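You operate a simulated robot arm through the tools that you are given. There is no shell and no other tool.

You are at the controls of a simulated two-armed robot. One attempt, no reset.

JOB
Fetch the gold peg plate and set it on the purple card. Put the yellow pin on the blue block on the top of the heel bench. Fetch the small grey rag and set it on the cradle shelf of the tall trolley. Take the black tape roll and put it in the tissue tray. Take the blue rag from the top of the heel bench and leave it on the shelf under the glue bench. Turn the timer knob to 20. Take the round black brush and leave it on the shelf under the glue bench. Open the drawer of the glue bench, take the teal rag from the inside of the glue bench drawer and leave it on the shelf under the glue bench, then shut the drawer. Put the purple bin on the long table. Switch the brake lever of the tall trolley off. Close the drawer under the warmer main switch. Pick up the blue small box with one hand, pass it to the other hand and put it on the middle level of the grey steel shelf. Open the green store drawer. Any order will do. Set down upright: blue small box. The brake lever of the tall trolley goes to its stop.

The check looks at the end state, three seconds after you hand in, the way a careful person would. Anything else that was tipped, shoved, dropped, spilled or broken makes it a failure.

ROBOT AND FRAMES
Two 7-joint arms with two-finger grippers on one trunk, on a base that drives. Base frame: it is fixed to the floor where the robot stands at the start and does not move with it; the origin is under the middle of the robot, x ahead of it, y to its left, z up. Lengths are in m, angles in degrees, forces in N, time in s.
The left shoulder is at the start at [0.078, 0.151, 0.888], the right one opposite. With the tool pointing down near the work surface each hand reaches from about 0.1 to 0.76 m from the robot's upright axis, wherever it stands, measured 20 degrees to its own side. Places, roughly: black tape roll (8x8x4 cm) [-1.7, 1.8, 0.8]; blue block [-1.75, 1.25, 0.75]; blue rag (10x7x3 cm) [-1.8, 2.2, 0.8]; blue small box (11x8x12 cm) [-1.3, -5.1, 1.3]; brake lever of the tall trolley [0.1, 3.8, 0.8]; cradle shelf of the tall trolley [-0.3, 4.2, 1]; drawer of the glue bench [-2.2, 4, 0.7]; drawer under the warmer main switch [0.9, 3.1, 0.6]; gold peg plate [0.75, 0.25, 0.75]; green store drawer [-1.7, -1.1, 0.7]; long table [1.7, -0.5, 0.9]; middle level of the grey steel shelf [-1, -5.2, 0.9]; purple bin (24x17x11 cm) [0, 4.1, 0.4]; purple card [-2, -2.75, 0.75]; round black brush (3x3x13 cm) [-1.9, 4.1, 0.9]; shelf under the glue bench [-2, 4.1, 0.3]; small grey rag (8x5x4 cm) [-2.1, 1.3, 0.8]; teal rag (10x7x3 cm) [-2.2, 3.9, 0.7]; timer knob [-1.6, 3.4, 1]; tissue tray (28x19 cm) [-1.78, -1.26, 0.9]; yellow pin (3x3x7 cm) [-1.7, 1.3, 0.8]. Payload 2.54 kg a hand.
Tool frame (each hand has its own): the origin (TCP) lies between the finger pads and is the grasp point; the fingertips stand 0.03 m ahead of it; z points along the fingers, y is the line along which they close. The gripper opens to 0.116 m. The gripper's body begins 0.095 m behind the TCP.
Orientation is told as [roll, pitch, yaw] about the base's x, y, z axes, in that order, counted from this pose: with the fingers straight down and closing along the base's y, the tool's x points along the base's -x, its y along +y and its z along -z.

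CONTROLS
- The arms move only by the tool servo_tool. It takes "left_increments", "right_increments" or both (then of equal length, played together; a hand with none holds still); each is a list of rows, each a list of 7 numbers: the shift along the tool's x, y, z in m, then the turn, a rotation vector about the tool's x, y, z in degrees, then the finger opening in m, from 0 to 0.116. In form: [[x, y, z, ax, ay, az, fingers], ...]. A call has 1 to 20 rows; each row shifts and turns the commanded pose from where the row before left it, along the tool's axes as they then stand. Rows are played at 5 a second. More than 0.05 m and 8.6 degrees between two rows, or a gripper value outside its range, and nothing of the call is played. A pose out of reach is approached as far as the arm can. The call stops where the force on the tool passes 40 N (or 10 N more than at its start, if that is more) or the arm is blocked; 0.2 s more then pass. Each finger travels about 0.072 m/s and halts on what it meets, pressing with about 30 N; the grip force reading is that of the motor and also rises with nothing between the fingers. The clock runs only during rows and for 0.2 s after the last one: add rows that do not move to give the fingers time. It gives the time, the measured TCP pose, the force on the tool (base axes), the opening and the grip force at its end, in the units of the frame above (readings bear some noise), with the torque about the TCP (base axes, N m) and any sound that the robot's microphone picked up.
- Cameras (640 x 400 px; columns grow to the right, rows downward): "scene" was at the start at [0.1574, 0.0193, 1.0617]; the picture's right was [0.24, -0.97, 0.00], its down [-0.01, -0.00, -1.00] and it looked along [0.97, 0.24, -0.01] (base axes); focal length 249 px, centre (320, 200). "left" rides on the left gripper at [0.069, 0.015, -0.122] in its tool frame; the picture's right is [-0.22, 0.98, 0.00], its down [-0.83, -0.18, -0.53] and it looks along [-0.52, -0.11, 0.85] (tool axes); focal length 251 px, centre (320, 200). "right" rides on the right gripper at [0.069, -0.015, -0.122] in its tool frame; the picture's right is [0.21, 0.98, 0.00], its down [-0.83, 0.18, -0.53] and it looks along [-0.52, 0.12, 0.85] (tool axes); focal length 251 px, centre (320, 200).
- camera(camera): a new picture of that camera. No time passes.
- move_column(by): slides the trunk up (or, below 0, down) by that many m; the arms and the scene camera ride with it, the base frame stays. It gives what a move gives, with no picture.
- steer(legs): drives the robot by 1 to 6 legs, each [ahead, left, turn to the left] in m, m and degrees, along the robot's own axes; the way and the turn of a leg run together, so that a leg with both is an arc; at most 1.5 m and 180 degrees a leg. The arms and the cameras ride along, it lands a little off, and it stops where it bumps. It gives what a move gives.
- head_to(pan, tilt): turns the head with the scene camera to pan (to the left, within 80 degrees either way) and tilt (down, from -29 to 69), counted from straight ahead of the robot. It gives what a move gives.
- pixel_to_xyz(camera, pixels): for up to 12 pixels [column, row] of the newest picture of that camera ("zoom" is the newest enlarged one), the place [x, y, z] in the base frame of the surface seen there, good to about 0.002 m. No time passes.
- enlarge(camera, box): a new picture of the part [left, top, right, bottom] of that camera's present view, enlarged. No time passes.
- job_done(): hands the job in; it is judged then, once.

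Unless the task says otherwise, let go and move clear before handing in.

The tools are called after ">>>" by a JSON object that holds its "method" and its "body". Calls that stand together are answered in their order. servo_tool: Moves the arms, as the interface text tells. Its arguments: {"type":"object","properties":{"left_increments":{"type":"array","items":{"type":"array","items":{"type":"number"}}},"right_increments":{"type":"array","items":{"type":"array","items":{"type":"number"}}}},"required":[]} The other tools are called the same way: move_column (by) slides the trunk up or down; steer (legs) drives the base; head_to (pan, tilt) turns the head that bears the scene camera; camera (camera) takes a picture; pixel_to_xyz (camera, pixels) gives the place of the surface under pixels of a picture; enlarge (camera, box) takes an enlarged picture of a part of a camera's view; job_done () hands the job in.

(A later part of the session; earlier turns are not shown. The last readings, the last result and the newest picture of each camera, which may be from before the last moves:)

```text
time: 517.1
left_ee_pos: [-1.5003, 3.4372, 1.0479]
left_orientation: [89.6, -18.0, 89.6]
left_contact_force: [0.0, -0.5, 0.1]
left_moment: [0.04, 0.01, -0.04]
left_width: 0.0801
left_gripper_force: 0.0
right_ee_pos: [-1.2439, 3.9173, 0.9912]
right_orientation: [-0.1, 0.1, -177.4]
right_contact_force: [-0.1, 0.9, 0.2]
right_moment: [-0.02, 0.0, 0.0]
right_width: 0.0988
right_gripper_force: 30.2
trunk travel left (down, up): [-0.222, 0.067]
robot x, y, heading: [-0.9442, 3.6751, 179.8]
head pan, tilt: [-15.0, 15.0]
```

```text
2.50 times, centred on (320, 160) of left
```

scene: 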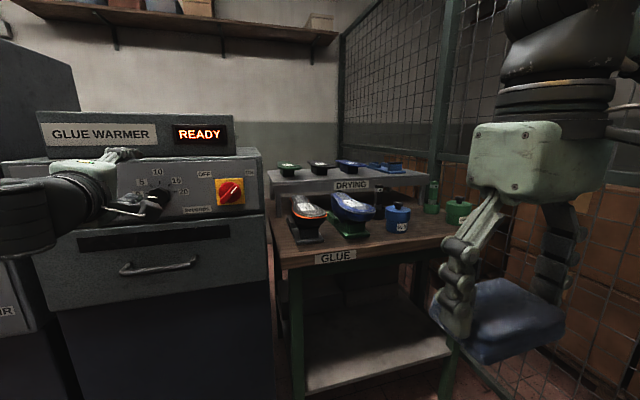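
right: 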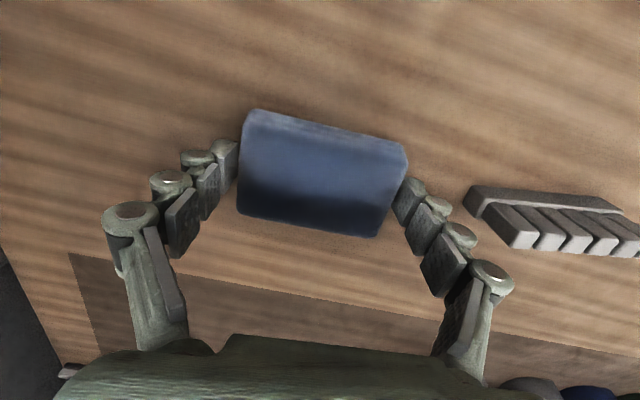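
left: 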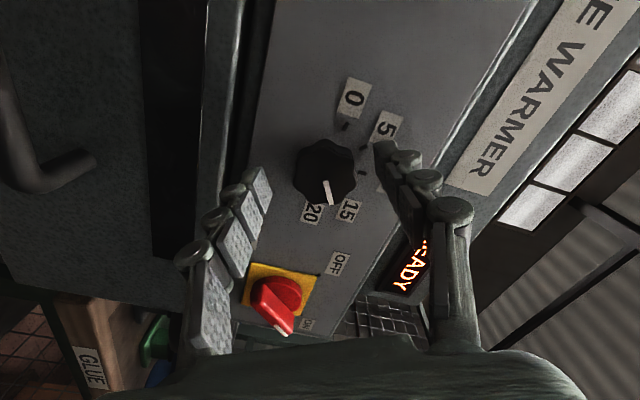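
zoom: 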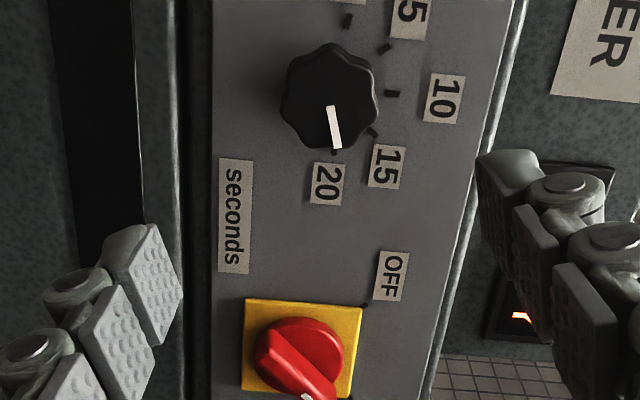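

>>> {"method": "pixel_to_xyz", "body": {"camera": "zoom", "pixels": [[331, 108], [337, 147], [334, 128], [349, 20], [385, 48], [393, 93], [374, 132], [334, 153]]}}

```text
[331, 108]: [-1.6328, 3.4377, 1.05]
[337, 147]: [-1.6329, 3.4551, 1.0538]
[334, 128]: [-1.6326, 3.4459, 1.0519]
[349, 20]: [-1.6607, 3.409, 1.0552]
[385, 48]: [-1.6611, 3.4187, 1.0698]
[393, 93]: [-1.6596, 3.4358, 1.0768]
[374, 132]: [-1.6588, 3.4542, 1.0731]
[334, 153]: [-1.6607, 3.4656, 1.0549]
```

The pointer reads ~12–13° against 14.6° for the 20 tick – good. I'll reset the left hand and move in front of the glue bench.

>>> {"method": "servo_tool", "body": {"left_increments": [[0, 0, -0.02, 0, 0, -8, 0.08], [0, 0, 0, 0, 0, -8, 0.08], [0, 0, 0, 0, 0, -8, 0.08], [0, 0, 0, 0, 0, -8, 0.08], [0, 0, 0, 0, 0, -8, 0.08], [0, 0, 0, 0, 0, -8, 0.08], [0, 0, 0, 0, 0, -8, 0.08], [0, 0, 0, 0, 0, -8, 0.08], [0, 0, 0, 0, 0, -8, 0.08]]}}

>>> {"method": "servo_tool", "body": {"left_increments": [[0, 0, 0, 0, 8.5, 0, 0.08], [0, 0, 0, 0, 8.5, 0, 0.08], [0, 0, 0, 0, 8.5, 0, 0.08], [0, 0, 0, 0, 8.5, 0, 0.08], [0, 0, 0, 0, 8.5, 0, 0.08], [0, 0, 0, 0, 8.5, 0, 0.08], [0, 0, 0, 0, 8.5, 0, 0.08], [0, 0, 0, 0, 8.5, 0, 0.08], [0, 0, 0, 0, 8.5, 0, 0.08], [0, 0, 0, 0, 8.5, 0, 0.08], [0, 0, 0, 0, 5, 0, 0.08]]}}

>>> {"method": "steer", "body": {"legs": [[0, -0.3, 0]]}}

>>> {"method": "head_to", "body": {"pan": 0, "tilt": 25}}

>>> {"method": "camera", "body": {"camera": "scene"}}

```text
time: 519.1
left_ee_pos: [-1.4966, 3.4356, 1.0524]
left_orientation: [-10.0, -89.4, -170.4]
left_contact_force: [0.4, -0.4, -0.7]
left_moment: [0.0, 0.01, -0.01]
left_width: 0.0799
left_gripper_force: 0.1
left hand out of reach, approached as far as the arm can: row 1
right_ee_pos: [-1.2454, 3.9166, 0.9923]
right_orientation: [0.0, 0.2, -177.3]
right_contact_force: [0.1, 1.0, 0.0]
right_moment: [0.02, -0.02, -0.01]
right_width: 0.099
right_gripper_force: 29.8
trunk travel left (down, up): [-0.222, 0.067]
robot x, y, heading: [-0.9436, 3.6753, 179.9]
head pan, tilt: [-15.0, 15.0]
```

```text
time: 521.5
left_ee_pos: [-1.4974, 3.4356, 1.0524]
left_orientation: [0.0, 0.6, 179.4]
left_contact_force: [-0.3, -0.4, 0.2]
left_moment: [0.0, 0.01, 0.01]
left_width: 0.08
left_gripper_force: 0.1
right_ee_pos: [-1.244, 3.916, 0.9933]
right_orientation: [0.0, 0.1, -177.5]
right_contact_force: [-0.1, 0.2, -0.5]
right_moment: [0.02, 0.0, 0.02]
right_width: 0.0984
right_gripper_force: 29.9
trunk travel left (down, up): [-0.222, 0.067]
robot x, y, heading: [-0.9417, 3.6769, 179.6]
head pan, tilt: [-15.0, 15.0]
```

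```text
time: 522.6
left_ee_pos: [-1.498, 3.4538, 1.0527]
left_orientation: [0.1, 0.5, 179.3]
left_contact_force: [-0.3, -0.2, 0.7]
left_moment: [-0.02, 0.02, 0.02]
left_width: 0.08
left_gripper_force: 0.1
right_ee_pos: [-1.2438, 3.933, 0.9926]
right_orientation: [0.0, 0.2, -177.7]
right_contact_force: [0.5, 0.6, -0.5]
right_moment: [-0.02, 0.01, -0.01]
right_width: 0.0988
right_gripper_force: 30.0
trunk travel left (down, up): [-0.222, 0.067]
robot x, y, heading: [-0.9433, 3.6934, 179.2]
head pan, tilt: [-15.0, 15.0]
stopped in leg 1: the robot was blocked; the commanded pose is now the measured one
```

```text
time: 523.4
left_ee_pos: [-1.499, 3.4544, 1.0519]
left_orientation: [0.1, 0.4, 179.2]
left_contact_force: [0.1, 0.2, 0.2]
left_moment: [-0.01, -0.01, -0.02]
left_width: 0.08
left_gripper_force: 0.1
right_ee_pos: [-1.2436, 3.9339, 0.9924]
right_orientation: [0.0, 0.2, -177.5]
right_contact_force: [0.4, 0.6, -0.1]
right_moment: [0.0, 0.02, -0.01]
right_width: 0.0988
right_gripper_force: 29.9
trunk travel left (down, up): [-0.222, 0.067]
robot x, y, heading: [-0.9439, 3.6925, 179.3]
head pan, tilt: [0.0, 25.0]
```

```text
taken
```

scene: 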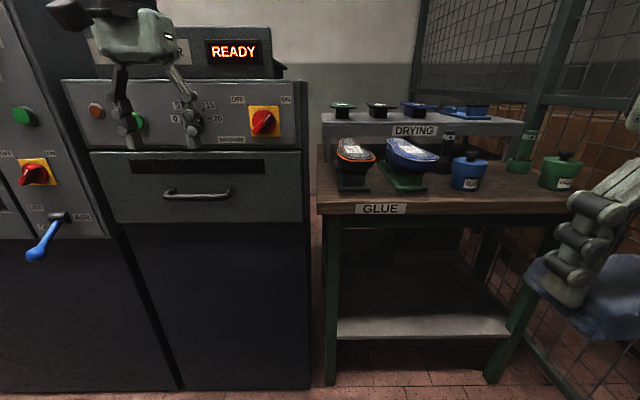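

The base bumped the trolley's corner while sliding right (its brake is now off), so I'll move away at once and check whether the trolley shifted.

>>> {"method": "steer", "body": {"legs": [[0, 0.06, 0]]}}

>>> {"method": "head_to", "body": {"pan": -80, "tilt": 20}}

>>> {"method": "camera", "body": {"camera": "scene"}}

```text
time: 524.6
left_ee_pos: [-1.4999, 3.3959, 1.0527]
left_orientation: [0.0, 0.5, 179.1]
left_contact_force: [-0.3, -0.5, -0.6]
left_moment: [0.02, 0.02, 0.03]
left_width: 0.0802
left_gripper_force: 0.0
right_ee_pos: [-1.2437, 3.8752, 0.9913]
right_orientation: [0.0, 0.2, -177.7]
right_contact_force: [-0.4, 0.1, -0.1]
right_moment: [0.01, 0.02, 0.01]
right_width: 0.0988
right_gripper_force: 29.6
trunk travel left (down, up): [-0.222, 0.067]
robot x, y, heading: [-0.9433, 3.6351, 179.1]
head pan, tilt: [0.0, 25.0]
```

```text
time: 526.2
left_ee_pos: [-1.4995, 3.3954, 1.0528]
left_orientation: [0.2, 0.5, 179.1]
left_contact_force: [-0.8, 0.0, 0.5]
left_moment: [-0.02, 0.04, 0.02]
left_width: 0.08
left_gripper_force: 0.1
right_ee_pos: [-1.2436, 3.8757, 0.9923]
right_orientation: [0.0, 0.2, -177.8]
right_contact_force: [0.0, -0.4, -0.9]
right_moment: [0.02, 0.03, 0.0]
right_width: 0.0988
right_gripper_force: 29.7
trunk travel left (down, up): [-0.222, 0.067]
robot x, y, heading: [-0.9435, 3.6377, 179.4]
head pan, tilt: [-80.0, 20.0]
```

```text
taken
```

scene: 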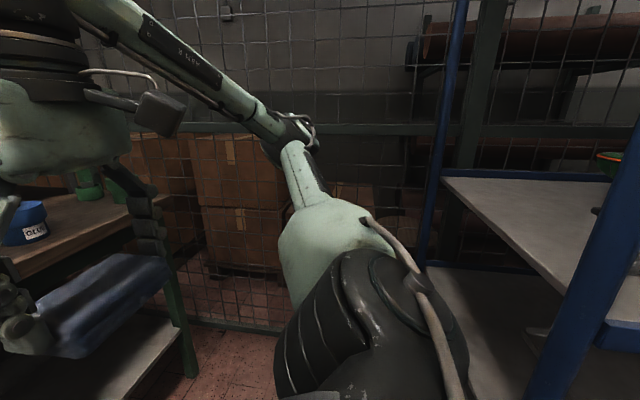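

>>> {"method": "pixel_to_xyz", "body": {"camera": "scene", "pixels": [[590, 280], [620, 210], [440, 150], [455, 350], [400, 290], [350, 320], [300, 200], [600, 230]]}}

```text
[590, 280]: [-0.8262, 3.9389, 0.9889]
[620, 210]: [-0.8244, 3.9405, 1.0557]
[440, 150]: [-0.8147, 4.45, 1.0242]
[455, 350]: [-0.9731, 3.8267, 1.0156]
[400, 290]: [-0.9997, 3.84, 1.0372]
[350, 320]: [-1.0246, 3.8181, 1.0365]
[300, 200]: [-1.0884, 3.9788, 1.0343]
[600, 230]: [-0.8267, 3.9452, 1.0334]
```

The trolley post is where it was, so nothing moved. I'll retract the left hand, pull in to x≈-1.26 (clear of the trolley), then slide right in front of the glue bench.

>>> {"method": "servo_tool", "body": {"left_increments": [[0.045, 0, 0, 0, 0, 0, 0.08], [0.045, 0, 0, 0, 0, 0, 0.08], [0.045, 0, 0, 0, 0, 0, 0.08], [0.045, 0, 0, 0, 0, 0, 0.08], [0.045, 0, 0, 0, 0, 0, 0.08], [0.03, 0, 0, 0, 0, 0, 0.08]]}}

>>> {"method": "steer", "body": {"legs": [[0.31, 0, 0]]}}

>>> {"method": "head_to", "body": {"pan": -30, "tilt": 35}}

>>> {"method": "camera", "body": {"camera": "scene"}}

```text
time: 527.6
left_ee_pos: [-1.244, 3.3938, 1.0527]
left_orientation: [0.1, 0.5, 179.1]
left_contact_force: [-0.2, 0.6, 0.3]
left_moment: [-0.01, -0.01, -0.01]
left_width: 0.08
left_gripper_force: 0.0
right_ee_pos: [-1.2429, 3.8759, 0.9912]
right_orientation: [0.1, 0.1, -177.7]
right_contact_force: [0.5, -0.2, -0.4]
right_moment: [-0.01, 0.0, 0.06]
right_width: 0.0986
right_gripper_force: 30.5
trunk travel left (down, up): [-0.222, 0.067]
robot x, y, heading: [-0.9426, 3.6396, 179.3]
head pan, tilt: [-80.0, 20.0]
```

```text
time: 529.6
left_ee_pos: [-1.5508, 3.3965, 1.0512]
left_orientation: [0.1, 0.5, 179.3]
left_contact_force: [-0.1, 0.4, -0.1]
left_moment: [-0.01, -0.01, 0.01]
left_width: 0.0803
left_gripper_force: 0.1
right_ee_pos: [-1.5493, 3.8792, 0.9918]
right_orientation: [0.0, 0.2, -177.6]
right_contact_force: [0.1, -0.2, -0.3]
right_moment: [0.0, 0.0, 0.0]
right_width: 0.0986
right_gripper_force: 29.8
trunk travel left (down, up): [-0.222, 0.067]
robot x, y, heading: [-1.247, 3.6416, 179.5]
head pan, tilt: [-80.0, 20.0]
```

```text
time: 530.8
left_ee_pos: [-1.5497, 3.3957, 1.0524]
left_orientation: [0.1, 0.5, 179.2]
left_contact_force: [-0.4, -0.8, 0.2]
left_moment: [-0.02, -0.01, 0.01]
left_width: 0.08
left_gripper_force: 0.0
right_ee_pos: [-1.5491, 3.8778, 0.9914]
right_orientation: [-0.1, 0.2, -177.5]
right_contact_force: [0.1, -0.3, -0.8]
right_moment: [-0.03, -0.02, -0.01]
right_width: 0.0987
right_gripper_force: 30.0
trunk travel left (down, up): [-0.222, 0.067]
robot x, y, heading: [-1.246, 3.6389, 179.6]
head pan, tilt: [-30.0, 35.0]
```

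```text
taken
```

scene: 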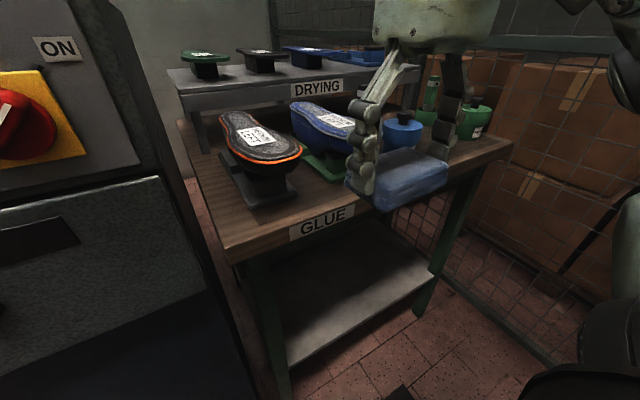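

The bench front shows the top and a lower shelf. I'll slide right to y≈3.98 and look beneath for the drawer.

>>> {"method": "steer", "body": {"legs": [[0, -0.33, 0]]}}

>>> {"method": "head_to", "body": {"pan": 0, "tilt": 35}}

>>> {"method": "camera", "body": {"camera": "scene"}}

>>> {"method": "camera", "body": {"camera": "right"}}

```text
time: 534.5
left_ee_pos: [-1.5444, 3.7223, 1.0516]
left_orientation: [-0.2, 0.4, 179.2]
left_contact_force: [0.1, 0.2, -0.1]
left_moment: [-0.01, 0.01, 0.0]
left_width: 0.0799
left_gripper_force: 0.0
right_ee_pos: [-1.5451, 4.2048, 0.9931]
right_orientation: [-0.3, 0.2, -177.6]
right_contact_force: [1.0, -0.4, -0.2]
right_moment: [0.0, -0.05, 0.01]
right_width: 0.0984
right_gripper_force: 29.9
trunk travel left (down, up): [-0.222, 0.067]
robot x, y, heading: [-1.245, 3.9693, 179.6]
head pan, tilt: [-30.0, 35.0]
stopped in leg 1: the robot was blocked; the commanded pose is now the measured one
```

```text
time: 535.5
left_ee_pos: [-1.5459, 3.7221, 1.0501]
left_orientation: [-0.4, 0.5, 179.1]
left_contact_force: [-0.2, 0.8, -0.2]
left_moment: [0.02, -0.01, -0.02]
left_width: 0.0801
left_gripper_force: 0.0
right_ee_pos: [-1.5451, 4.2053, 0.9941]
right_orientation: [-0.2, 0.2, -177.7]
right_contact_force: [0.2, 0.5, -1.1]
right_moment: [-0.02, 0.02, 0.04]
right_width: 0.0986
right_gripper_force: 30.1
trunk travel left (down, up): [-0.222, 0.067]
robot x, y, heading: [-1.2394, 3.9733, 179.3]
head pan, tilt: [0.0, 35.0]
```

```text
taken
```

scene: 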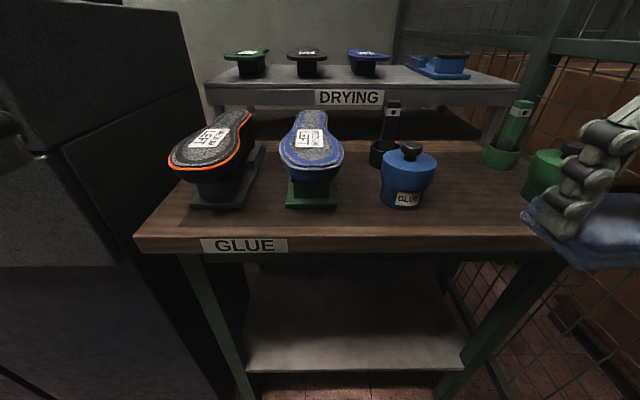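

```text
taken
```

right: 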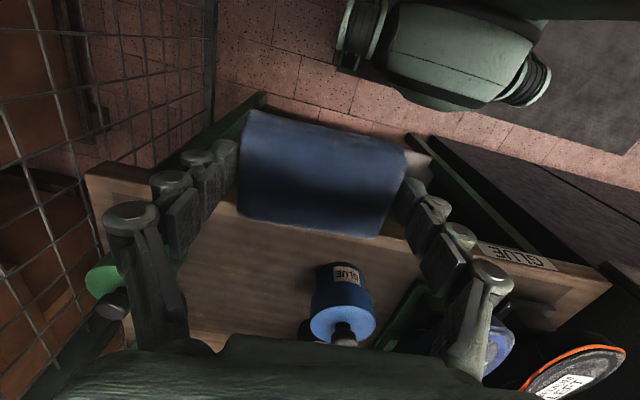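

>>> {"method": "pixel_to_xyz", "body": {"camera": "right", "pixels": [[460, 60], [440, 100], [530, 85], [350, 40], [500, 30], [600, 60]]}}

>>> {"method": "pixel_to_xyz", "body": {"camera": "scene", "pixels": [[350, 320], [350, 365], [260, 360], [450, 360], [330, 258], [388, 125], [408, 185], [408, 150], [250, 246], [520, 135], [170, 238], [550, 250]]}}

```text
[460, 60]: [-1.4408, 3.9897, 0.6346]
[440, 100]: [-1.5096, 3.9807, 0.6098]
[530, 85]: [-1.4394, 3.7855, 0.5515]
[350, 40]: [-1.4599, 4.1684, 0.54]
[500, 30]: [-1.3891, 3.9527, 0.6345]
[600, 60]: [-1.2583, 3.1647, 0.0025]
```

```text
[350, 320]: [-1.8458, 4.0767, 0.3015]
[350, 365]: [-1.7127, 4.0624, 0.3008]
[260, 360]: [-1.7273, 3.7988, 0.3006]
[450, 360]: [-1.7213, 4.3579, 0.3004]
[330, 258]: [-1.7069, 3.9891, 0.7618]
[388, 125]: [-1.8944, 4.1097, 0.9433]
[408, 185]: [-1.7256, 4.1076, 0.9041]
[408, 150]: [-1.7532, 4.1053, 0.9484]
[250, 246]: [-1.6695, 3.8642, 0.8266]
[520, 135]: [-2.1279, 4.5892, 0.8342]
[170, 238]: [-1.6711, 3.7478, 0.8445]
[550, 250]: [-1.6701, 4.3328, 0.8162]
```

My own body reaches forward to x≈-1.51 at z 0.63, so to reach the shelf (z 0.301) I'll work from further left, with the right arm outside my body. I'll slide left to y≈3.62, pull the left hand back and lower the trunk.

>>> {"method": "servo_tool", "body": {"left_increments": [[0.045, 0, 0, 0, 0, 0, 0.08], [0.045, 0, 0, 0, 0, 0, 0.08]]}}

>>> {"method": "steer", "body": {"legs": [[-0.01, 0.03, 0], [0.04, 0.32, 0]]}}

>>> {"method": "move_column", "body": {"by": -0.21}}

>>> {"method": "head_to", "body": {"pan": -30, "tilt": 25}}

>>> {"method": "camera", "body": {"camera": "scene"}}

```text
time: 536.1
left_ee_pos: [-1.4574, 3.7208, 1.0507]
left_orientation: [-0.4, 0.5, 179.2]
left_contact_force: [0.2, -0.4, -0.7]
left_moment: [0.03, 0.01, 0.02]
left_width: 0.0801
left_gripper_force: 0.1
right_ee_pos: [-1.5448, 4.2055, 0.9938]
right_orientation: [-0.3, 0.3, -177.7]
right_contact_force: [-0.4, 0.9, -0.7]
right_moment: [0.01, -0.02, 0.0]
right_width: 0.0986
right_gripper_force: 29.8
trunk travel left (down, up): [-0.222, 0.067]
robot x, y, heading: [-1.2471, 3.9717, 179.5]
head pan, tilt: [0.0, 35.0]
```

```text
time: 540.3
left_ee_pos: [-1.4936, 3.3809, 1.0518]
left_orientation: [0.2, 0.5, 178.6]
left_contact_force: [-0.2, -0.4, 0.2]
left_moment: [0.0, -0.02, -0.01]
left_width: 0.0802
left_gripper_force: 0.1
right_ee_pos: [-1.5784, 3.8663, 0.9923]
right_orientation: [0.1, 0.4, -178.1]
right_contact_force: [-0.4, 0.3, -0.2]
right_moment: [0.01, 0.02, -0.02]
right_width: 0.0985
right_gripper_force: 29.6
trunk travel left (down, up): [-0.222, 0.067]
robot x, y, heading: [-1.2804, 3.6239, 179.0]
head pan, tilt: [0.0, 35.0]
```

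```text
time: 542.5
left_ee_pos: [-1.4933, 3.3819, 0.8416]
left_orientation: [0.0, 0.5, 178.7]
left_contact_force: [-0.2, 1.5, -0.6]
left_moment: [-0.02, -0.01, 0.02]
left_width: 0.08
left_gripper_force: 0.2
right_ee_pos: [-1.5782, 3.8665, 0.7837]
right_orientation: [0.1, 0.2, -178.2]
right_contact_force: [-0.5, -0.6, 0.4]
right_moment: [0.02, 0.02, 0.02]
right_width: 0.0988
right_gripper_force: 30.8
trunk travel left (down, up): [-0.013, 0.277]
robot x, y, heading: [-1.2797, 3.6243, 179.1]
head pan, tilt: [0.0, 35.0]
```

```text
time: 543.5
left_ee_pos: [-1.4938, 3.3816, 0.8423]
left_orientation: [0.1, 0.5, 178.8]
left_contact_force: [0.3, -0.8, -0.2]
left_moment: [0.01, 0.0, 0.0]
left_width: 0.0799
left_gripper_force: 0.1
right_ee_pos: [-1.5778, 3.8674, 0.7828]
right_orientation: [0.2, 0.3, -178.1]
right_contact_force: [-0.6, 0.2, -0.5]
right_moment: [0.01, -0.02, 0.01]
right_width: 0.0986
right_gripper_force: 30.5
trunk travel left (down, up): [-0.013, 0.277]
robot x, y, heading: [-1.2775, 3.6238, 178.6]
head pan, tilt: [-30.0, 25.0]
```

```text
taken
```

scene: 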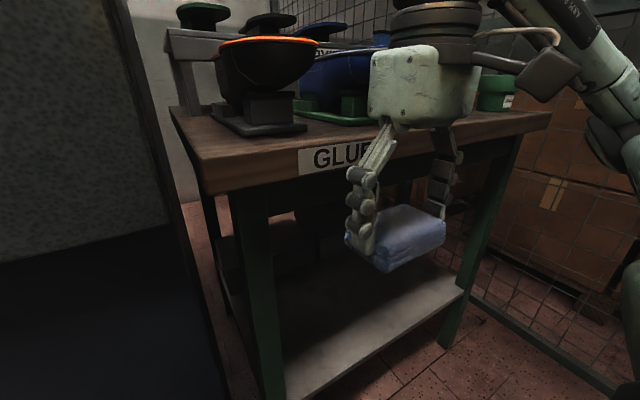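

I'll back off 7 cm, tilt the right hand 45° forward, and then take it down in front of the bench.

>>> {"method": "steer", "body": {"legs": [[-0.08, 0, 1]]}}

>>> {"method": "servo_tool", "body": {"right_increments": [[0, -0.01, 0, 0, -7.5, 0, 0.07], [0, -0.01, 0, 0, -7.5, 0, 0.07], [0, -0.01, 0, 0, -7.5, 0, 0.07], [0, -0.01, 0, 0, -7.5, 0, 0.07], [0, -0.01, 0, 0, -7.5, 0, 0.07], [0, -0.01, 0, 0, -7.5, 0, 0.07], [0, 0, 0, 0, 0, 0, 0.07]]}}

>>> {"method": "camera", "body": {"camera": "right"}}

>>> {"method": "camera", "body": {"camera": "scene"}}

```text
time: 544.5
left_ee_pos: [-1.4102, 3.3788, 0.8408]
left_orientation: [0.1, 0.5, 179.8]
left_contact_force: [0.1, -0.7, -0.4]
left_moment: [0.01, -0.02, 0.02]
left_width: 0.0799
left_gripper_force: 0.0
right_ee_pos: [-1.5038, 3.861, 0.7823]
right_orientation: [0.2, 0.3, -177.0]
right_contact_force: [-0.9, 0.7, -1.5]
right_moment: [0.0, -0.04, -0.01]
right_width: 0.0989
right_gripper_force: 30.0
trunk travel left (down, up): [-0.013, 0.277]
robot x, y, heading: [-1.1983, 3.6232, 179.9]
head pan, tilt: [-30.0, 25.0]
```

```text
time: 546.1
left_ee_pos: [-1.41, 3.3762, 0.8423]
left_orientation: [0.1, 0.5, 179.8]
left_contact_force: [-0.8, -0.9, -0.5]
left_moment: [0.03, 0.01, 0.01]
left_width: 0.0801
left_gripper_force: 0.2
right_ee_pos: [-1.5234, 3.9386, 0.8211]
right_orientation: [0.0, -44.7, -177.1]
right_contact_force: [0.2, -0.4, -0.6]
right_moment: [-0.02, -0.03, 0.0]
right_width: 0.0989
right_gripper_force: 30.5
right hand out of reach, approached as far as the arm can: row 4, 5, 6
trunk travel left (down, up): [-0.013, 0.277]
robot x, y, heading: [-1.2003, 3.6237, 180.1]
head pan, tilt: [-30.0, 25.0]
```

```text
taken
```

right: 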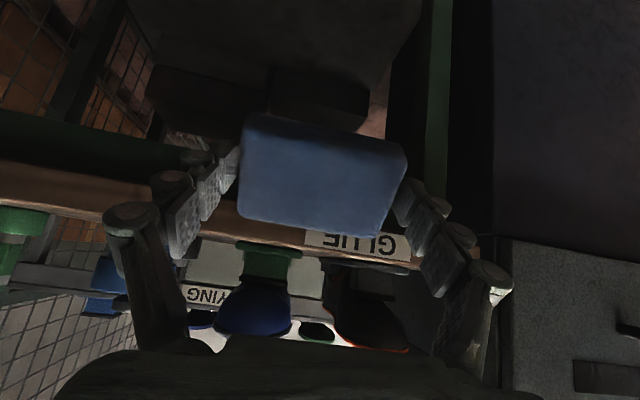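

```text
taken
```

scene: 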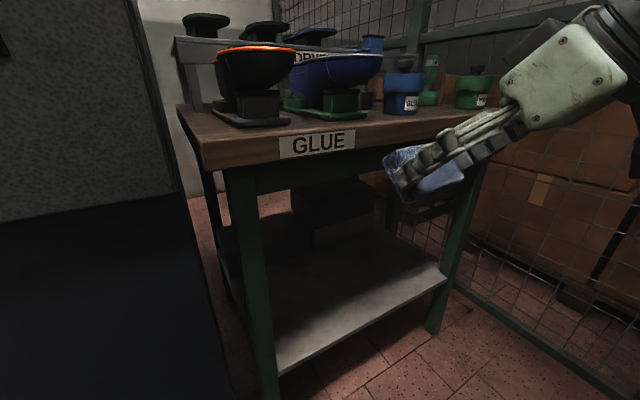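

>>> {"method": "pixel_to_xyz", "body": {"camera": "scene", "pixels": [[330, 205], [300, 215], [345, 230], [380, 190], [330, 280], [360, 250], [270, 250], [300, 185], [260, 200], [440, 270]]}}

>>> {"method": "enlarge", "body": {"camera": "scene", "box": [190, 120, 480, 320]}}

>>> {"method": "pixel_to_xyz", "body": {"camera": "right", "pixels": [[320, 100], [210, 95], [280, 40], [350, 130], [350, 100], [200, 130], [420, 90]]}}

```text
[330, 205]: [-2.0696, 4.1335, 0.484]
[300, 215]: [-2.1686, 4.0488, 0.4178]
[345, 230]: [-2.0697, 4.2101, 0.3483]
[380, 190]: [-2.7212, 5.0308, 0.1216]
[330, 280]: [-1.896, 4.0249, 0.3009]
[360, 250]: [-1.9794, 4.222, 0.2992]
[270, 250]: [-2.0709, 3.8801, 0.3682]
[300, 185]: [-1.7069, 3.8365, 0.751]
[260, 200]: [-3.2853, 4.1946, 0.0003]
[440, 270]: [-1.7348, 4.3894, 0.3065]
```

```text
2.00 times, centred on (335, 220) of scene
```

zoom: 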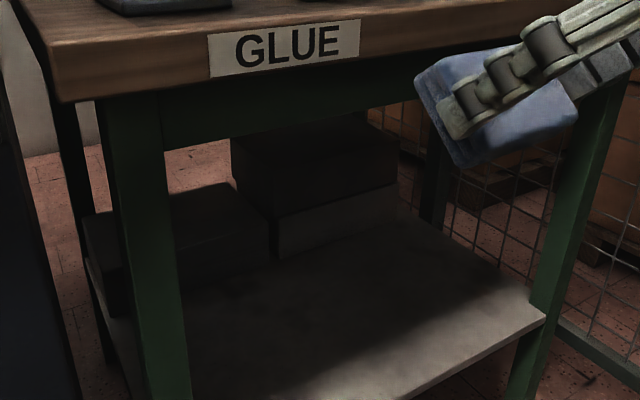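

```text
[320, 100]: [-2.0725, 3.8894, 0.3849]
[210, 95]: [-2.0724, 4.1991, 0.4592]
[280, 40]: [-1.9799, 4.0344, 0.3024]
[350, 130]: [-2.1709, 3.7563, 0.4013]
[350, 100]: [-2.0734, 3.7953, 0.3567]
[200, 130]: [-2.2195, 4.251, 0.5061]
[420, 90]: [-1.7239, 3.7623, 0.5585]
```

Free shelf area: x -1.72…-2.06, y 3.8…4.35, z 0.301 (dark boxes at the back). I'll lower the right hand in front of the bench.

>>> {"method": "servo_tool", "body": {"right_increments": [[0.0262, -0.0013, 0.032, 0, 0, 0, 0.07], [0.0262, -0.0013, 0.032, 0, 0, 0, 0.07], [0.0262, -0.0013, 0.032, 0, 0, 0, 0.07], [0.0262, -0.0013, 0.032, 0, 0, 0, 0.07], [0.0262, -0.0013, 0.032, 0, 0, 0, 0.07], [0.0262, -0.0013, 0.032, 0, 0, 0, 0.07], [0.0262, -0.0013, 0.032, 0, 0, 0, 0.07], [0.0262, -0.0013, 0.032, 0, 0, 0, 0.07], [0.0262, -0.0013, 0.032, 0, 0, 0, 0.07]]}}

>>> {"method": "camera", "body": {"camera": "right"}}

>>> {"method": "camera", "body": {"camera": "scene"}}

```text
time: 548.1
left_ee_pos: [-1.4081, 3.3757, 0.8424]
left_orientation: [0.1, 0.5, 179.8]
left_contact_force: [0.7, -0.5, 0.6]
left_moment: [0.02, 0.03, -0.01]
left_width: 0.0799
left_gripper_force: 0.0
right_ee_pos: [-1.6203, 4.0162, 0.5206]
right_orientation: [0.3, -44.7, -177.2]
right_contact_force: [-0.2, 0.0, 0.1]
right_moment: [-0.02, -0.02, 0.0]
right_width: 0.0987
right_gripper_force: 30.1
right hand out of reach, approached as far as the arm can: row 1, 2, 3, 4, 5, 6
trunk travel left (down, up): [-0.013, 0.277]
robot x, y, heading: [-1.201, 3.6214, 179.7]
head pan, tilt: [-30.0, 25.0]
```

```text
taken
```

right: 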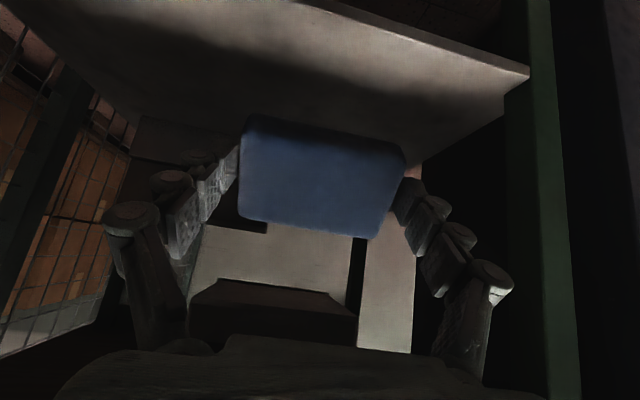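

```text
taken
```

scene: 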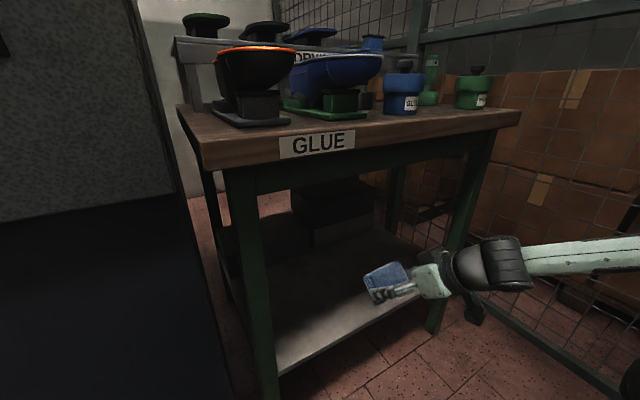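

In the right camera I see a dark box hanging under the tabletop at (270,310) — likely the drawer. I'll query it.

>>> {"method": "enlarge", "body": {"camera": "right", "box": [170, 200, 430, 360]}}

>>> {"method": "pixel_to_xyz", "body": {"camera": "right", "pixels": [[270, 325], [195, 300], [350, 320], [270, 285], [280, 250], [385, 280], [225, 290], [330, 300], [270, 340], [210, 335]]}}

```text
2.46 times, centred on (300, 280) of right
```

zoom: 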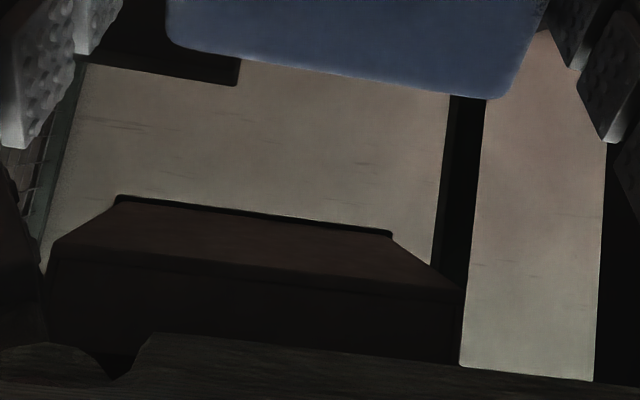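

```text
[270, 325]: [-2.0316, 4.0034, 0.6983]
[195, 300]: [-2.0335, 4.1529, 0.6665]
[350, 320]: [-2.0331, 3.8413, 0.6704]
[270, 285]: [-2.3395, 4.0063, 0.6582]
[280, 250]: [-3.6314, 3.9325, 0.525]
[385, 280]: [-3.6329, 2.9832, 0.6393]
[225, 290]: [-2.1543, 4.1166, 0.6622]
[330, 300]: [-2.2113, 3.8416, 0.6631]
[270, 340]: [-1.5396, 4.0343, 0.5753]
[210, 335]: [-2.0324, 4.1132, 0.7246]
```

The box under the top spans x -2.03…-2.34 with its wider face at the far side, so the drawer opens toward -x, from the aisle behind. First I'll finish placing the blue rag: move in and down over the shelf.

>>> {"method": "servo_tool", "body": {"right_increments": [[-0.006, 0.002, 0.0364, 0, 0, 0, 0.07], [-0.006, 0.002, 0.0364, 0, 0, 0, 0.07], [-0.006, 0.002, 0.0364, 0, 0, 0, 0.07], [-0.006, 0.002, 0.0364, 0, 0, 0, 0.07], [-0.006, 0.002, 0.0364, 0, 0, 0, 0.07], [-0.006, 0.002, 0.03, 0, 0, 0, 0.07]]}}

>>> {"method": "camera", "body": {"camera": "scene"}}

>>> {"method": "camera", "body": {"camera": "right"}}

```text
time: 549.5
left_ee_pos: [-1.4093, 3.3777, 0.8419]
left_orientation: [0.2, 0.4, 179.8]
left_contact_force: [-0.2, -0.1, 0.3]
left_moment: [0.02, -0.01, -0.01]
left_width: 0.0801
left_gripper_force: 0.0
right_ee_pos: [-1.7933, 4.001, 0.3962]
right_orientation: [0.1, -44.7, -177.1]
right_contact_force: [0.2, -0.6, 0.5]
right_moment: [-0.01, -0.02, -0.02]
right_width: 0.0988
right_gripper_force: 29.8
trunk travel left (down, up): [-0.013, 0.277]
robot x, y, heading: [-1.2009, 3.6237, 179.9]
head pan, tilt: [-30.0, 25.0]
```

```text
taken
```

scene: 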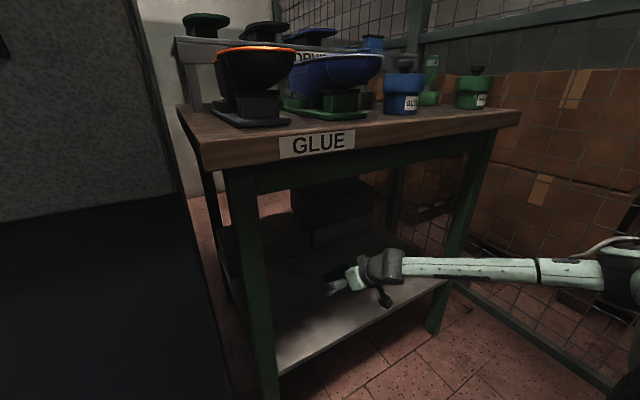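

```text
taken
```

right: 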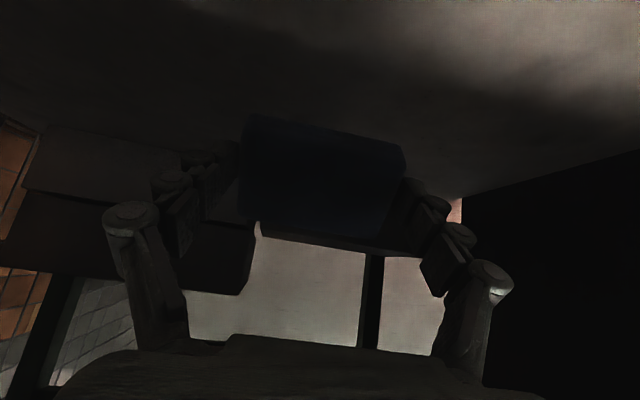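

>>> {"method": "servo_tool", "body": {"right_increments": [[-0.011, 0, 0.011, 0, 0, 0, 0.07], [-0.011, 0, 0.011, 0, 0, 0, 0.07], [0.0105, 0, 0.0105, 0, 0, 0, 0.07], [0.0105, 0, 0.0105, 0, 0, 0, 0.07], [0.005, 0, 0.005, 0, 0, 0, 0.07], [0, 0, 0, 0, 0, 0, 0.07]]}}

>>> {"method": "enlarge", "body": {"camera": "scene", "box": [260, 200, 460, 340]}}

```text
time: 550.9
left_ee_pos: [-1.4094, 3.3764, 0.8424]
left_orientation: [0.2, 0.6, 179.8]
left_contact_force: [0.4, -0.7, 0.4]
left_moment: [-0.02, -0.01, -0.03]
left_width: 0.08
left_gripper_force: 0.2
right_ee_pos: [-1.8266, 3.999, 0.3603]
right_orientation: [0.2, -44.7, -177.1]
right_contact_force: [0.6, -0.4, 0.5]
right_moment: [-0.01, -0.02, -0.02]
right_width: 0.0988
right_gripper_force: 29.8
trunk travel left (down, up): [-0.013, 0.277]
robot x, y, heading: [-1.2001, 3.6251, 179.8]
head pan, tilt: [-30.0, 25.0]
```

```text
2.86 times, centred on (360, 270) of scene
```

zoom: 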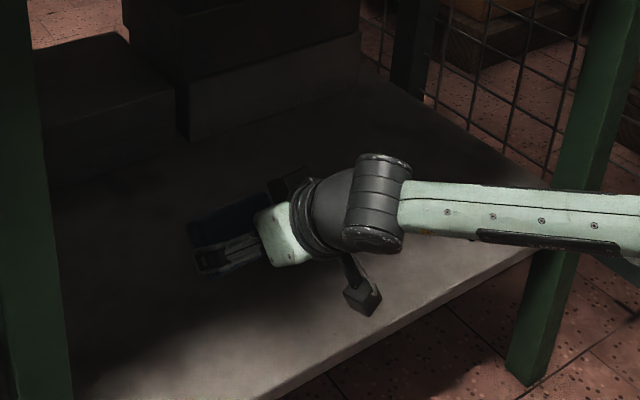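

>>> {"method": "servo_tool", "body": {"right_increments": [[0.0025, 0, 0.0025, 0, 0, 0, 0.07], [0.0025, 0, 0.0025, 0, 0, 0, 0.07], [0.0025, 0, 0.0025, 0, 0, 0, 0.07], [0, 0, 0, 0, 0, 0, 0.07]]}}

```text
time: 551.9
left_ee_pos: [-1.4102, 3.3769, 0.8415]
left_orientation: [0.2, 0.5, 179.8]
left_contact_force: [-1.2, 0.4, -0.1]
left_moment: [0.02, 0.0, 0.01]
left_width: 0.0802
left_gripper_force: 0.1
right_ee_pos: [-1.8268, 3.9999, 0.3501]
right_orientation: [0.1, -44.8, -177.1]
right_contact_force: [-0.3, 0.5, -0.2]
right_moment: [0.01, 0.0, 0.06]
right_width: 0.0986
right_gripper_force: 29.8
trunk travel left (down, up): [-0.013, 0.277]
robot x, y, heading: [-1.1996, 3.6224, 179.9]
head pan, tilt: [-30.0, 25.0]
```

>>> {"method": "servo_tool", "body": {"right_increments": [[0.0025, 0, 0.0025, 0, 0, 0, 0.07], [0.0015, 0, 0.0015, 0, 0, 0, 0.07], [0, 0, 0, 0, 0, 0, 0.07]]}}

```text
time: 552.7
left_ee_pos: [-1.4092, 3.377, 0.8424]
left_orientation: [0.1, 0.5, 179.7]
left_contact_force: [-0.4, -0.1, -0.2]
left_moment: [0.01, -0.01, -0.02]
left_width: 0.08
left_gripper_force: 0.0
right_ee_pos: [-1.826, 3.9992, 0.345]
right_orientation: [0.0, -44.8, -177.1]
right_contact_force: [0.8, 0.5, 6.0]
right_moment: [0.13, -0.03, -0.02]
right_width: 0.0986
right_gripper_force: 30.1
trunk travel left (down, up): [-0.013, 0.277]
robot x, y, heading: [-1.1994, 3.6227, 180.3]
head pan, tilt: [-30.0, 25.0]
```

Light contact (6 N). I'll open and withdraw up and back along the fingers.

>>> {"method": "servo_tool", "body": {"right_increments": [[0, 0, 0, 0, 0, 0, 0.105], [0, 0, 0, 0, 0, 0, 0.116], [0, 0, 0, 0, 0, 0, 0.116], [0, 0, -0.03, 0, 0, 0, 0.116], [0, 0, -0.04, 0, 0, 0, 0.116], [0.01, 0, -0.04, 0, 0, 0, 0.116], [0.02, 0, -0.04, 0, 0, 0, 0.116]]}}

>>> {"method": "camera", "body": {"camera": "right"}}

>>> {"method": "camera", "body": {"camera": "scene"}}

```text
time: 554.3
left_ee_pos: [-1.4097, 3.3774, 0.8414]
left_orientation: [0.1, 0.5, 179.7]
left_contact_force: [-0.3, 0.6, 0.0]
left_moment: [-0.03, -0.04, 0.02]
left_width: 0.0801
left_gripper_force: 0.0
right_ee_pos: [-1.7, 4.0042, 0.4297]
right_orientation: [0.1, -44.7, -177.1]
right_contact_force: [-0.1, 0.6, -0.4]
right_moment: [0.0, 0.03, -0.03]
right_width: 0.1159
right_gripper_force: 0.1
trunk travel left (down, up): [-0.013, 0.277]
robot x, y, heading: [-1.1994, 3.6235, -180.2]
head pan, tilt: [-30.0, 25.0]
```

```text
taken
```

right: 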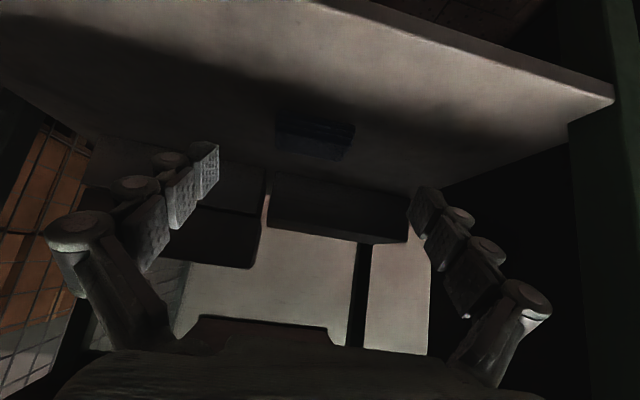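

```text
taken
```

scene: 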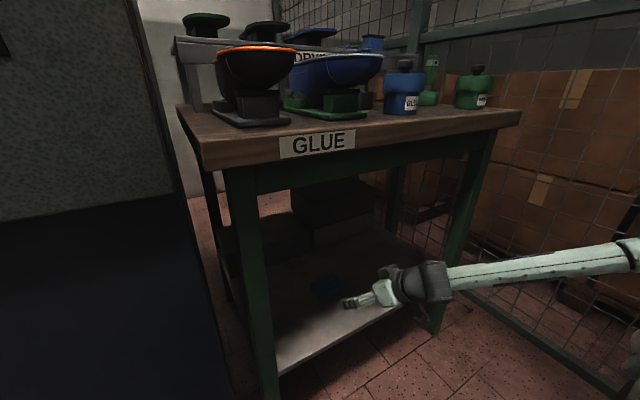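

>>> {"method": "pixel_to_xyz", "body": {"camera": "right", "pixels": [[300, 135], [340, 140], [315, 150], [285, 120], [345, 125], [335, 195], [215, 235]]}}

>>> {"method": "servo_tool", "body": {"right_increments": [[0.01, 0, -0.045, 0, 0, 0, 0.116], [0.0, 0, -0.045, 0, 0, 0, 0.116], [-0.03, 0, -0.03, 0, 0, 0, 0.116], [-0.033, 0, -0.033, 0, 0, 0, 0.116], [-0.033, 0, -0.033, 0, 0, 0, 0.116], [-0.033, 0, -0.033, 0, 0, 0, 0.116], [-0.033, 0, -0.033, 0, 0, 0, 0.116]]}}

>>> {"method": "camera", "body": {"camera": "scene"}}

```text
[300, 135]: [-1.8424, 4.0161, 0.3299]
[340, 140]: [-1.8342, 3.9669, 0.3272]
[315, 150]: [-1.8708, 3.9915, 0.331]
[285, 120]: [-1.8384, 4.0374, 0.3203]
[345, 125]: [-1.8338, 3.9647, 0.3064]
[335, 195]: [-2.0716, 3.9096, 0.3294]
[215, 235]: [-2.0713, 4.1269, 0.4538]
```

```text
time: 555.9
left_ee_pos: [-1.411, 3.3765, 0.841]
left_orientation: [0.0, 0.6, 179.8]
left_contact_force: [0.3, -0.5, -0.3]
left_moment: [0.06, 0.01, 0.0]
left_width: 0.0799
left_gripper_force: 0.1
right_ee_pos: [-1.6294, 4.007, 0.7158]
right_orientation: [-0.2, -44.7, -176.9]
right_contact_force: [-0.2, 0.2, 1.3]
right_moment: [0.03, -0.03, -0.05]
right_width: 0.1162
right_gripper_force: 0.1
trunk travel left (down, up): [-0.013, 0.277]
robot x, y, heading: [-1.1984, 3.6239, -180.0]
head pan, tilt: [-30.0, 25.0]
```

```text
taken
```

scene: 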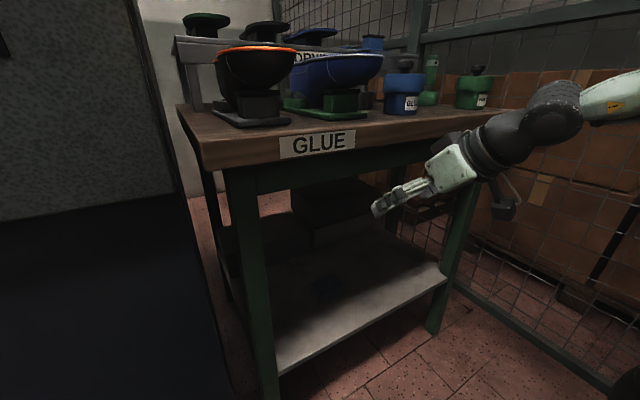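

The blue rag lies flat on the shelf at (-1.85,4.0). Next the black brush: I'll bring the right hand back, straighten it, raise the trunk and move a bit closer.

>>> {"method": "servo_tool", "body": {"right_increments": [[0.03, 0, -0.03, 0, 0, 0, 0.08], [0.03, 0, -0.03, 0, 0, 0, 0.08], [0, 0, 0, 0, 8, 0, 0.08], [0, 0, 0, 0, 8, 0, 0.08], [0, 0, 0, 0, 8, 0, 0.08], [0, 0, 0, 0, 8, 0, 0.08], [0, 0, 0, 0, 8, 0, 0.08], [0, 0, 0, 0, 4.7, 0, 0.08]]}}

>>> {"method": "move_column", "body": {"by": 0.26}}

>>> {"method": "steer", "body": {"legs": [[0.06, 0, 0], [0, -0.17, 0]]}}

>>> {"method": "head_to", "body": {"pan": -20, "tilt": 30}}

>>> {"method": "camera", "body": {"camera": "scene"}}

>>> {"method": "camera", "body": {"camera": "right"}}

```text
time: 557.7
left_ee_pos: [-1.4095, 3.3776, 0.8417]
left_orientation: [0.0, 0.6, 179.9]
left_contact_force: [0.8, -0.8, -1.0]
left_moment: [0.01, -0.01, 0.01]
left_width: 0.0801
left_gripper_force: 0.1
right_ee_pos: [-1.5507, 4.0252, 0.7233]
right_orientation: [0.0, 0.1, -177.1]
right_contact_force: [0.5, -0.5, -0.5]
right_moment: [0.01, -0.02, -0.01]
right_width: 0.0802
right_gripper_force: 0.0
right hand out of reach, approached as far as the arm can: row 2
trunk travel left (down, up): [-0.013, 0.277]
robot x, y, heading: [-1.2011, 3.6239, 180.1]
head pan, tilt: [-30.0, 25.0]
```

```text
time: 560.4
left_ee_pos: [-1.4093, 3.3773, 1.1016]
left_orientation: [0.1, 0.5, 179.8]
left_contact_force: [0.2, -0.2, 0.1]
left_moment: [-0.01, -0.01, 0.0]
left_width: 0.0803
left_gripper_force: 0.0
right_ee_pos: [-1.5513, 4.0247, 0.9823]
right_orientation: [0.1, -0.1, -177.1]
right_contact_force: [-0.3, -0.7, -0.1]
right_moment: [0.0, 0.0, 0.06]
right_width: 0.08
right_gripper_force: 0.1
trunk travel left (down, up): [-0.272, 0.017]
robot x, y, heading: [-1.1978, 3.6227, 180.2]
head pan, tilt: [-30.0, 25.0]
```

```text
time: 563.3
left_ee_pos: [-1.4711, 3.5469, 1.1011]
left_orientation: [0.1, 0.6, 179.8]
left_contact_force: [0.0, 0.1, -0.1]
left_moment: [-0.01, 0.0, 0.02]
left_width: 0.0798
left_gripper_force: 0.1
right_ee_pos: [-1.6142, 4.1949, 0.9841]
right_orientation: [0.1, -0.1, -176.9]
right_contact_force: [0.0, -0.5, -0.8]
right_moment: [-0.03, 0.0, -0.01]
right_width: 0.0801
right_gripper_force: 0.1
trunk travel left (down, up): [-0.272, 0.017]
robot x, y, heading: [-1.2644, 3.7949, -179.8]
head pan, tilt: [-30.0, 25.0]
```

```text
time: 564.0
left_ee_pos: [-1.4722, 3.5476, 1.1015]
left_orientation: [0.1, 0.6, 179.8]
left_contact_force: [0.0, 0.0, 0.6]
left_moment: [0.0, 0.01, 0.01]
left_width: 0.0801
left_gripper_force: 0.1
right_ee_pos: [-1.6139, 4.1957, 0.983]
right_orientation: [0.2, 0.0, -177.0]
right_contact_force: [-0.7, 0.3, 0.6]
right_moment: [0.0, -0.01, -0.02]
right_width: 0.0799
right_gripper_force: 0.0
trunk travel left (down, up): [-0.272, 0.017]
robot x, y, heading: [-1.2647, 3.7929, -180.0]
head pan, tilt: [-20.0, 30.0]
```

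```text
taken
```

scene: 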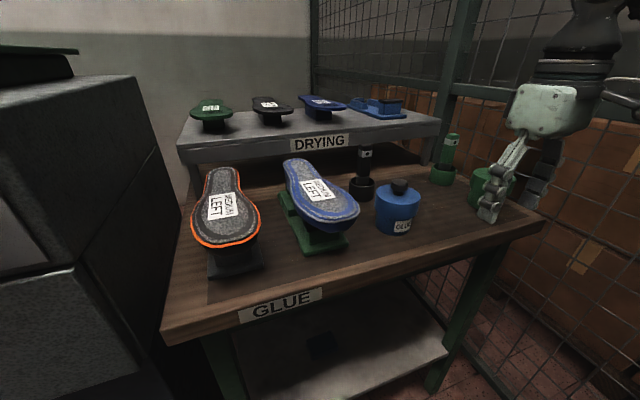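

```text
taken
```

right: 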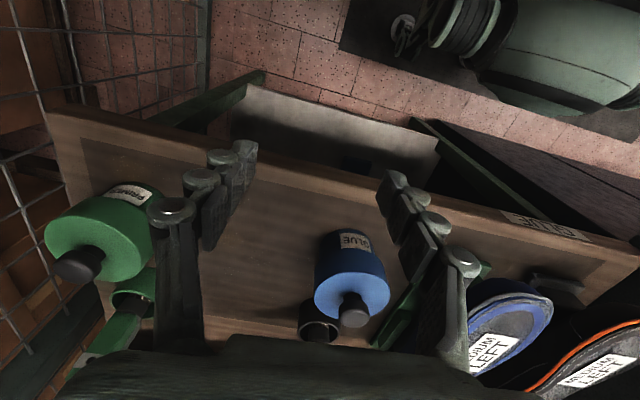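

The black brush stands in a cup at scene (364,165), between the glue jar and the drying rack. I'll enlarge and measure.

>>> {"method": "enlarge", "body": {"camera": "scene", "box": [310, 110, 450, 240]}}

>>> {"method": "pixel_to_xyz", "body": {"camera": "scene", "pixels": [[364, 150], [364, 165], [362, 178], [358, 190], [372, 190], [397, 210], [400, 187], [330, 215], [340, 200], [350, 155], [320, 165], [430, 125]]}}

```text
3.08 times, centred on (380, 175) of scene
```

zoom: 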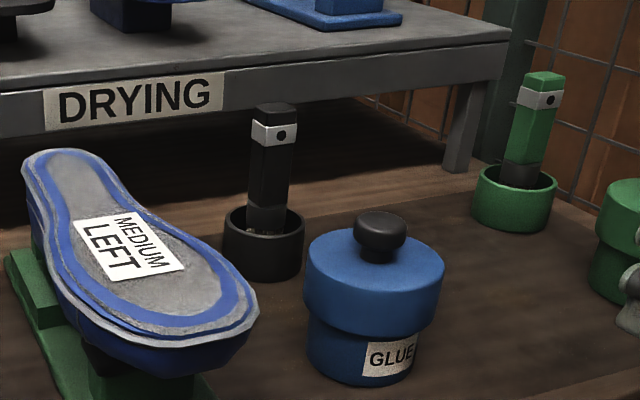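

```text
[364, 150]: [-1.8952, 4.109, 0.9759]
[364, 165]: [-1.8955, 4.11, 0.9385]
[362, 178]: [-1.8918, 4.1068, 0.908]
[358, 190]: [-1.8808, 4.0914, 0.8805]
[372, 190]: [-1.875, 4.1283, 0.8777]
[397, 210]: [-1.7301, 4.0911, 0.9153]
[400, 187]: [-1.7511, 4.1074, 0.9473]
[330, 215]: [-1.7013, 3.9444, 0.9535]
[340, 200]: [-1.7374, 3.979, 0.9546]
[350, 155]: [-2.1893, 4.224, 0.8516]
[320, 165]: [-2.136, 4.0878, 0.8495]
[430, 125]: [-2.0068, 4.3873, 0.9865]
```

The brush shaft is centred near (-1.908,4.112), top z 0.985, standing in a cup (rim z 0.885). I'll raise the right hand and move it above the brush.

>>> {"method": "servo_tool", "body": {"right_increments": [[0, 0, -0.045, 0, 0, 0, 0.08], [0, 0, -0.045, 0, 0, -3, 0.08], [-0.04, 0.011, 0, 0, 0, 0, 0.08], [-0.042, 0.012, 0, 0, 0, 0, 0.08], [-0.042, 0.012, 0, 0, 0, 0, 0.08], [-0.042, 0.012, 0, 0, 0, 0, 0.08], [-0.042, 0.012, 0, 0, 0, 0, 0.08], [-0.042, 0.012, 0, 0, 0, 0, 0.08], [-0.042, 0.012, 0, 0, 0, 0, 0.08]]}}

>>> {"method": "camera", "body": {"camera": "right"}}

>>> {"method": "camera", "body": {"camera": "scene"}}

```text
time: 566.0
left_ee_pos: [-1.4748, 3.5483, 1.1014]
left_orientation: [0.1, 0.7, 179.7]
left_contact_force: [-0.7, -0.1, -0.2]
left_moment: [-0.01, 0.01, -0.01]
left_width: 0.08
left_gripper_force: 0.0
right_ee_pos: [-1.8997, 4.0845, 1.0708]
right_orientation: [0.0, 0.1, -174.2]
right_contact_force: [-1.0, -0.2, 0.5]
right_moment: [-0.03, -0.01, -0.02]
right_width: 0.08
right_gripper_force: 0.0
trunk travel left (down, up): [-0.272, 0.017]
robot x, y, heading: [-1.2627, 3.7924, -180.0]
head pan, tilt: [-20.0, 30.0]
```

```text
taken
```

right: 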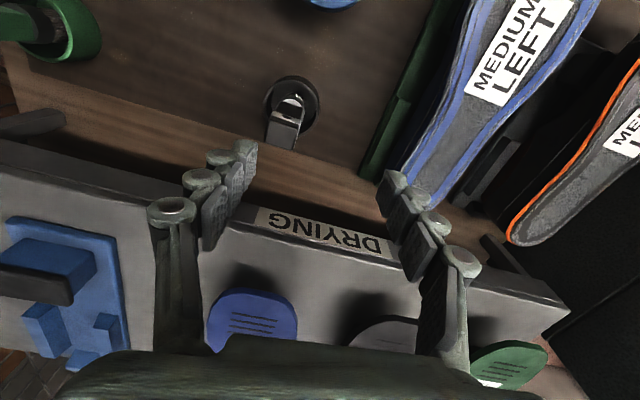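

```text
taken
```

scene: 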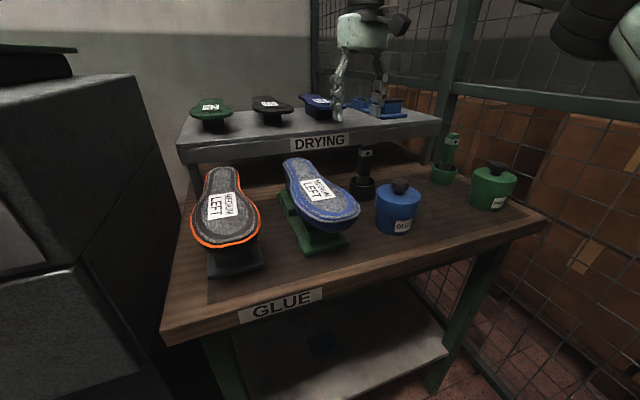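

>>> {"method": "enlarge", "body": {"camera": "right", "box": [230, 60, 350, 160]}}

>>> {"method": "pixel_to_xyz", "body": {"camera": "right", "pixels": [[283, 135], [275, 130], [295, 135], [288, 145], [278, 142], [290, 105], [385, 155], [330, 240]]}}

```text
4.00 times, centred on (290, 110) of right
```

zoom: 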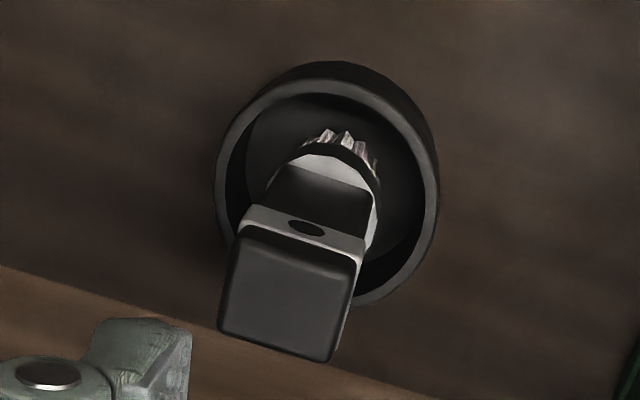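

```text
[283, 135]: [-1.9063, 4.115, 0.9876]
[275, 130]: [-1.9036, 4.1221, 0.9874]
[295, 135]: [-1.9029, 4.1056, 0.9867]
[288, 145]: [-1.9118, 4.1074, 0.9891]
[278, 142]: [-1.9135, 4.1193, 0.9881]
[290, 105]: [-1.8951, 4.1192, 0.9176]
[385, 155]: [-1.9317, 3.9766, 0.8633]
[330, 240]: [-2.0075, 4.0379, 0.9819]
```

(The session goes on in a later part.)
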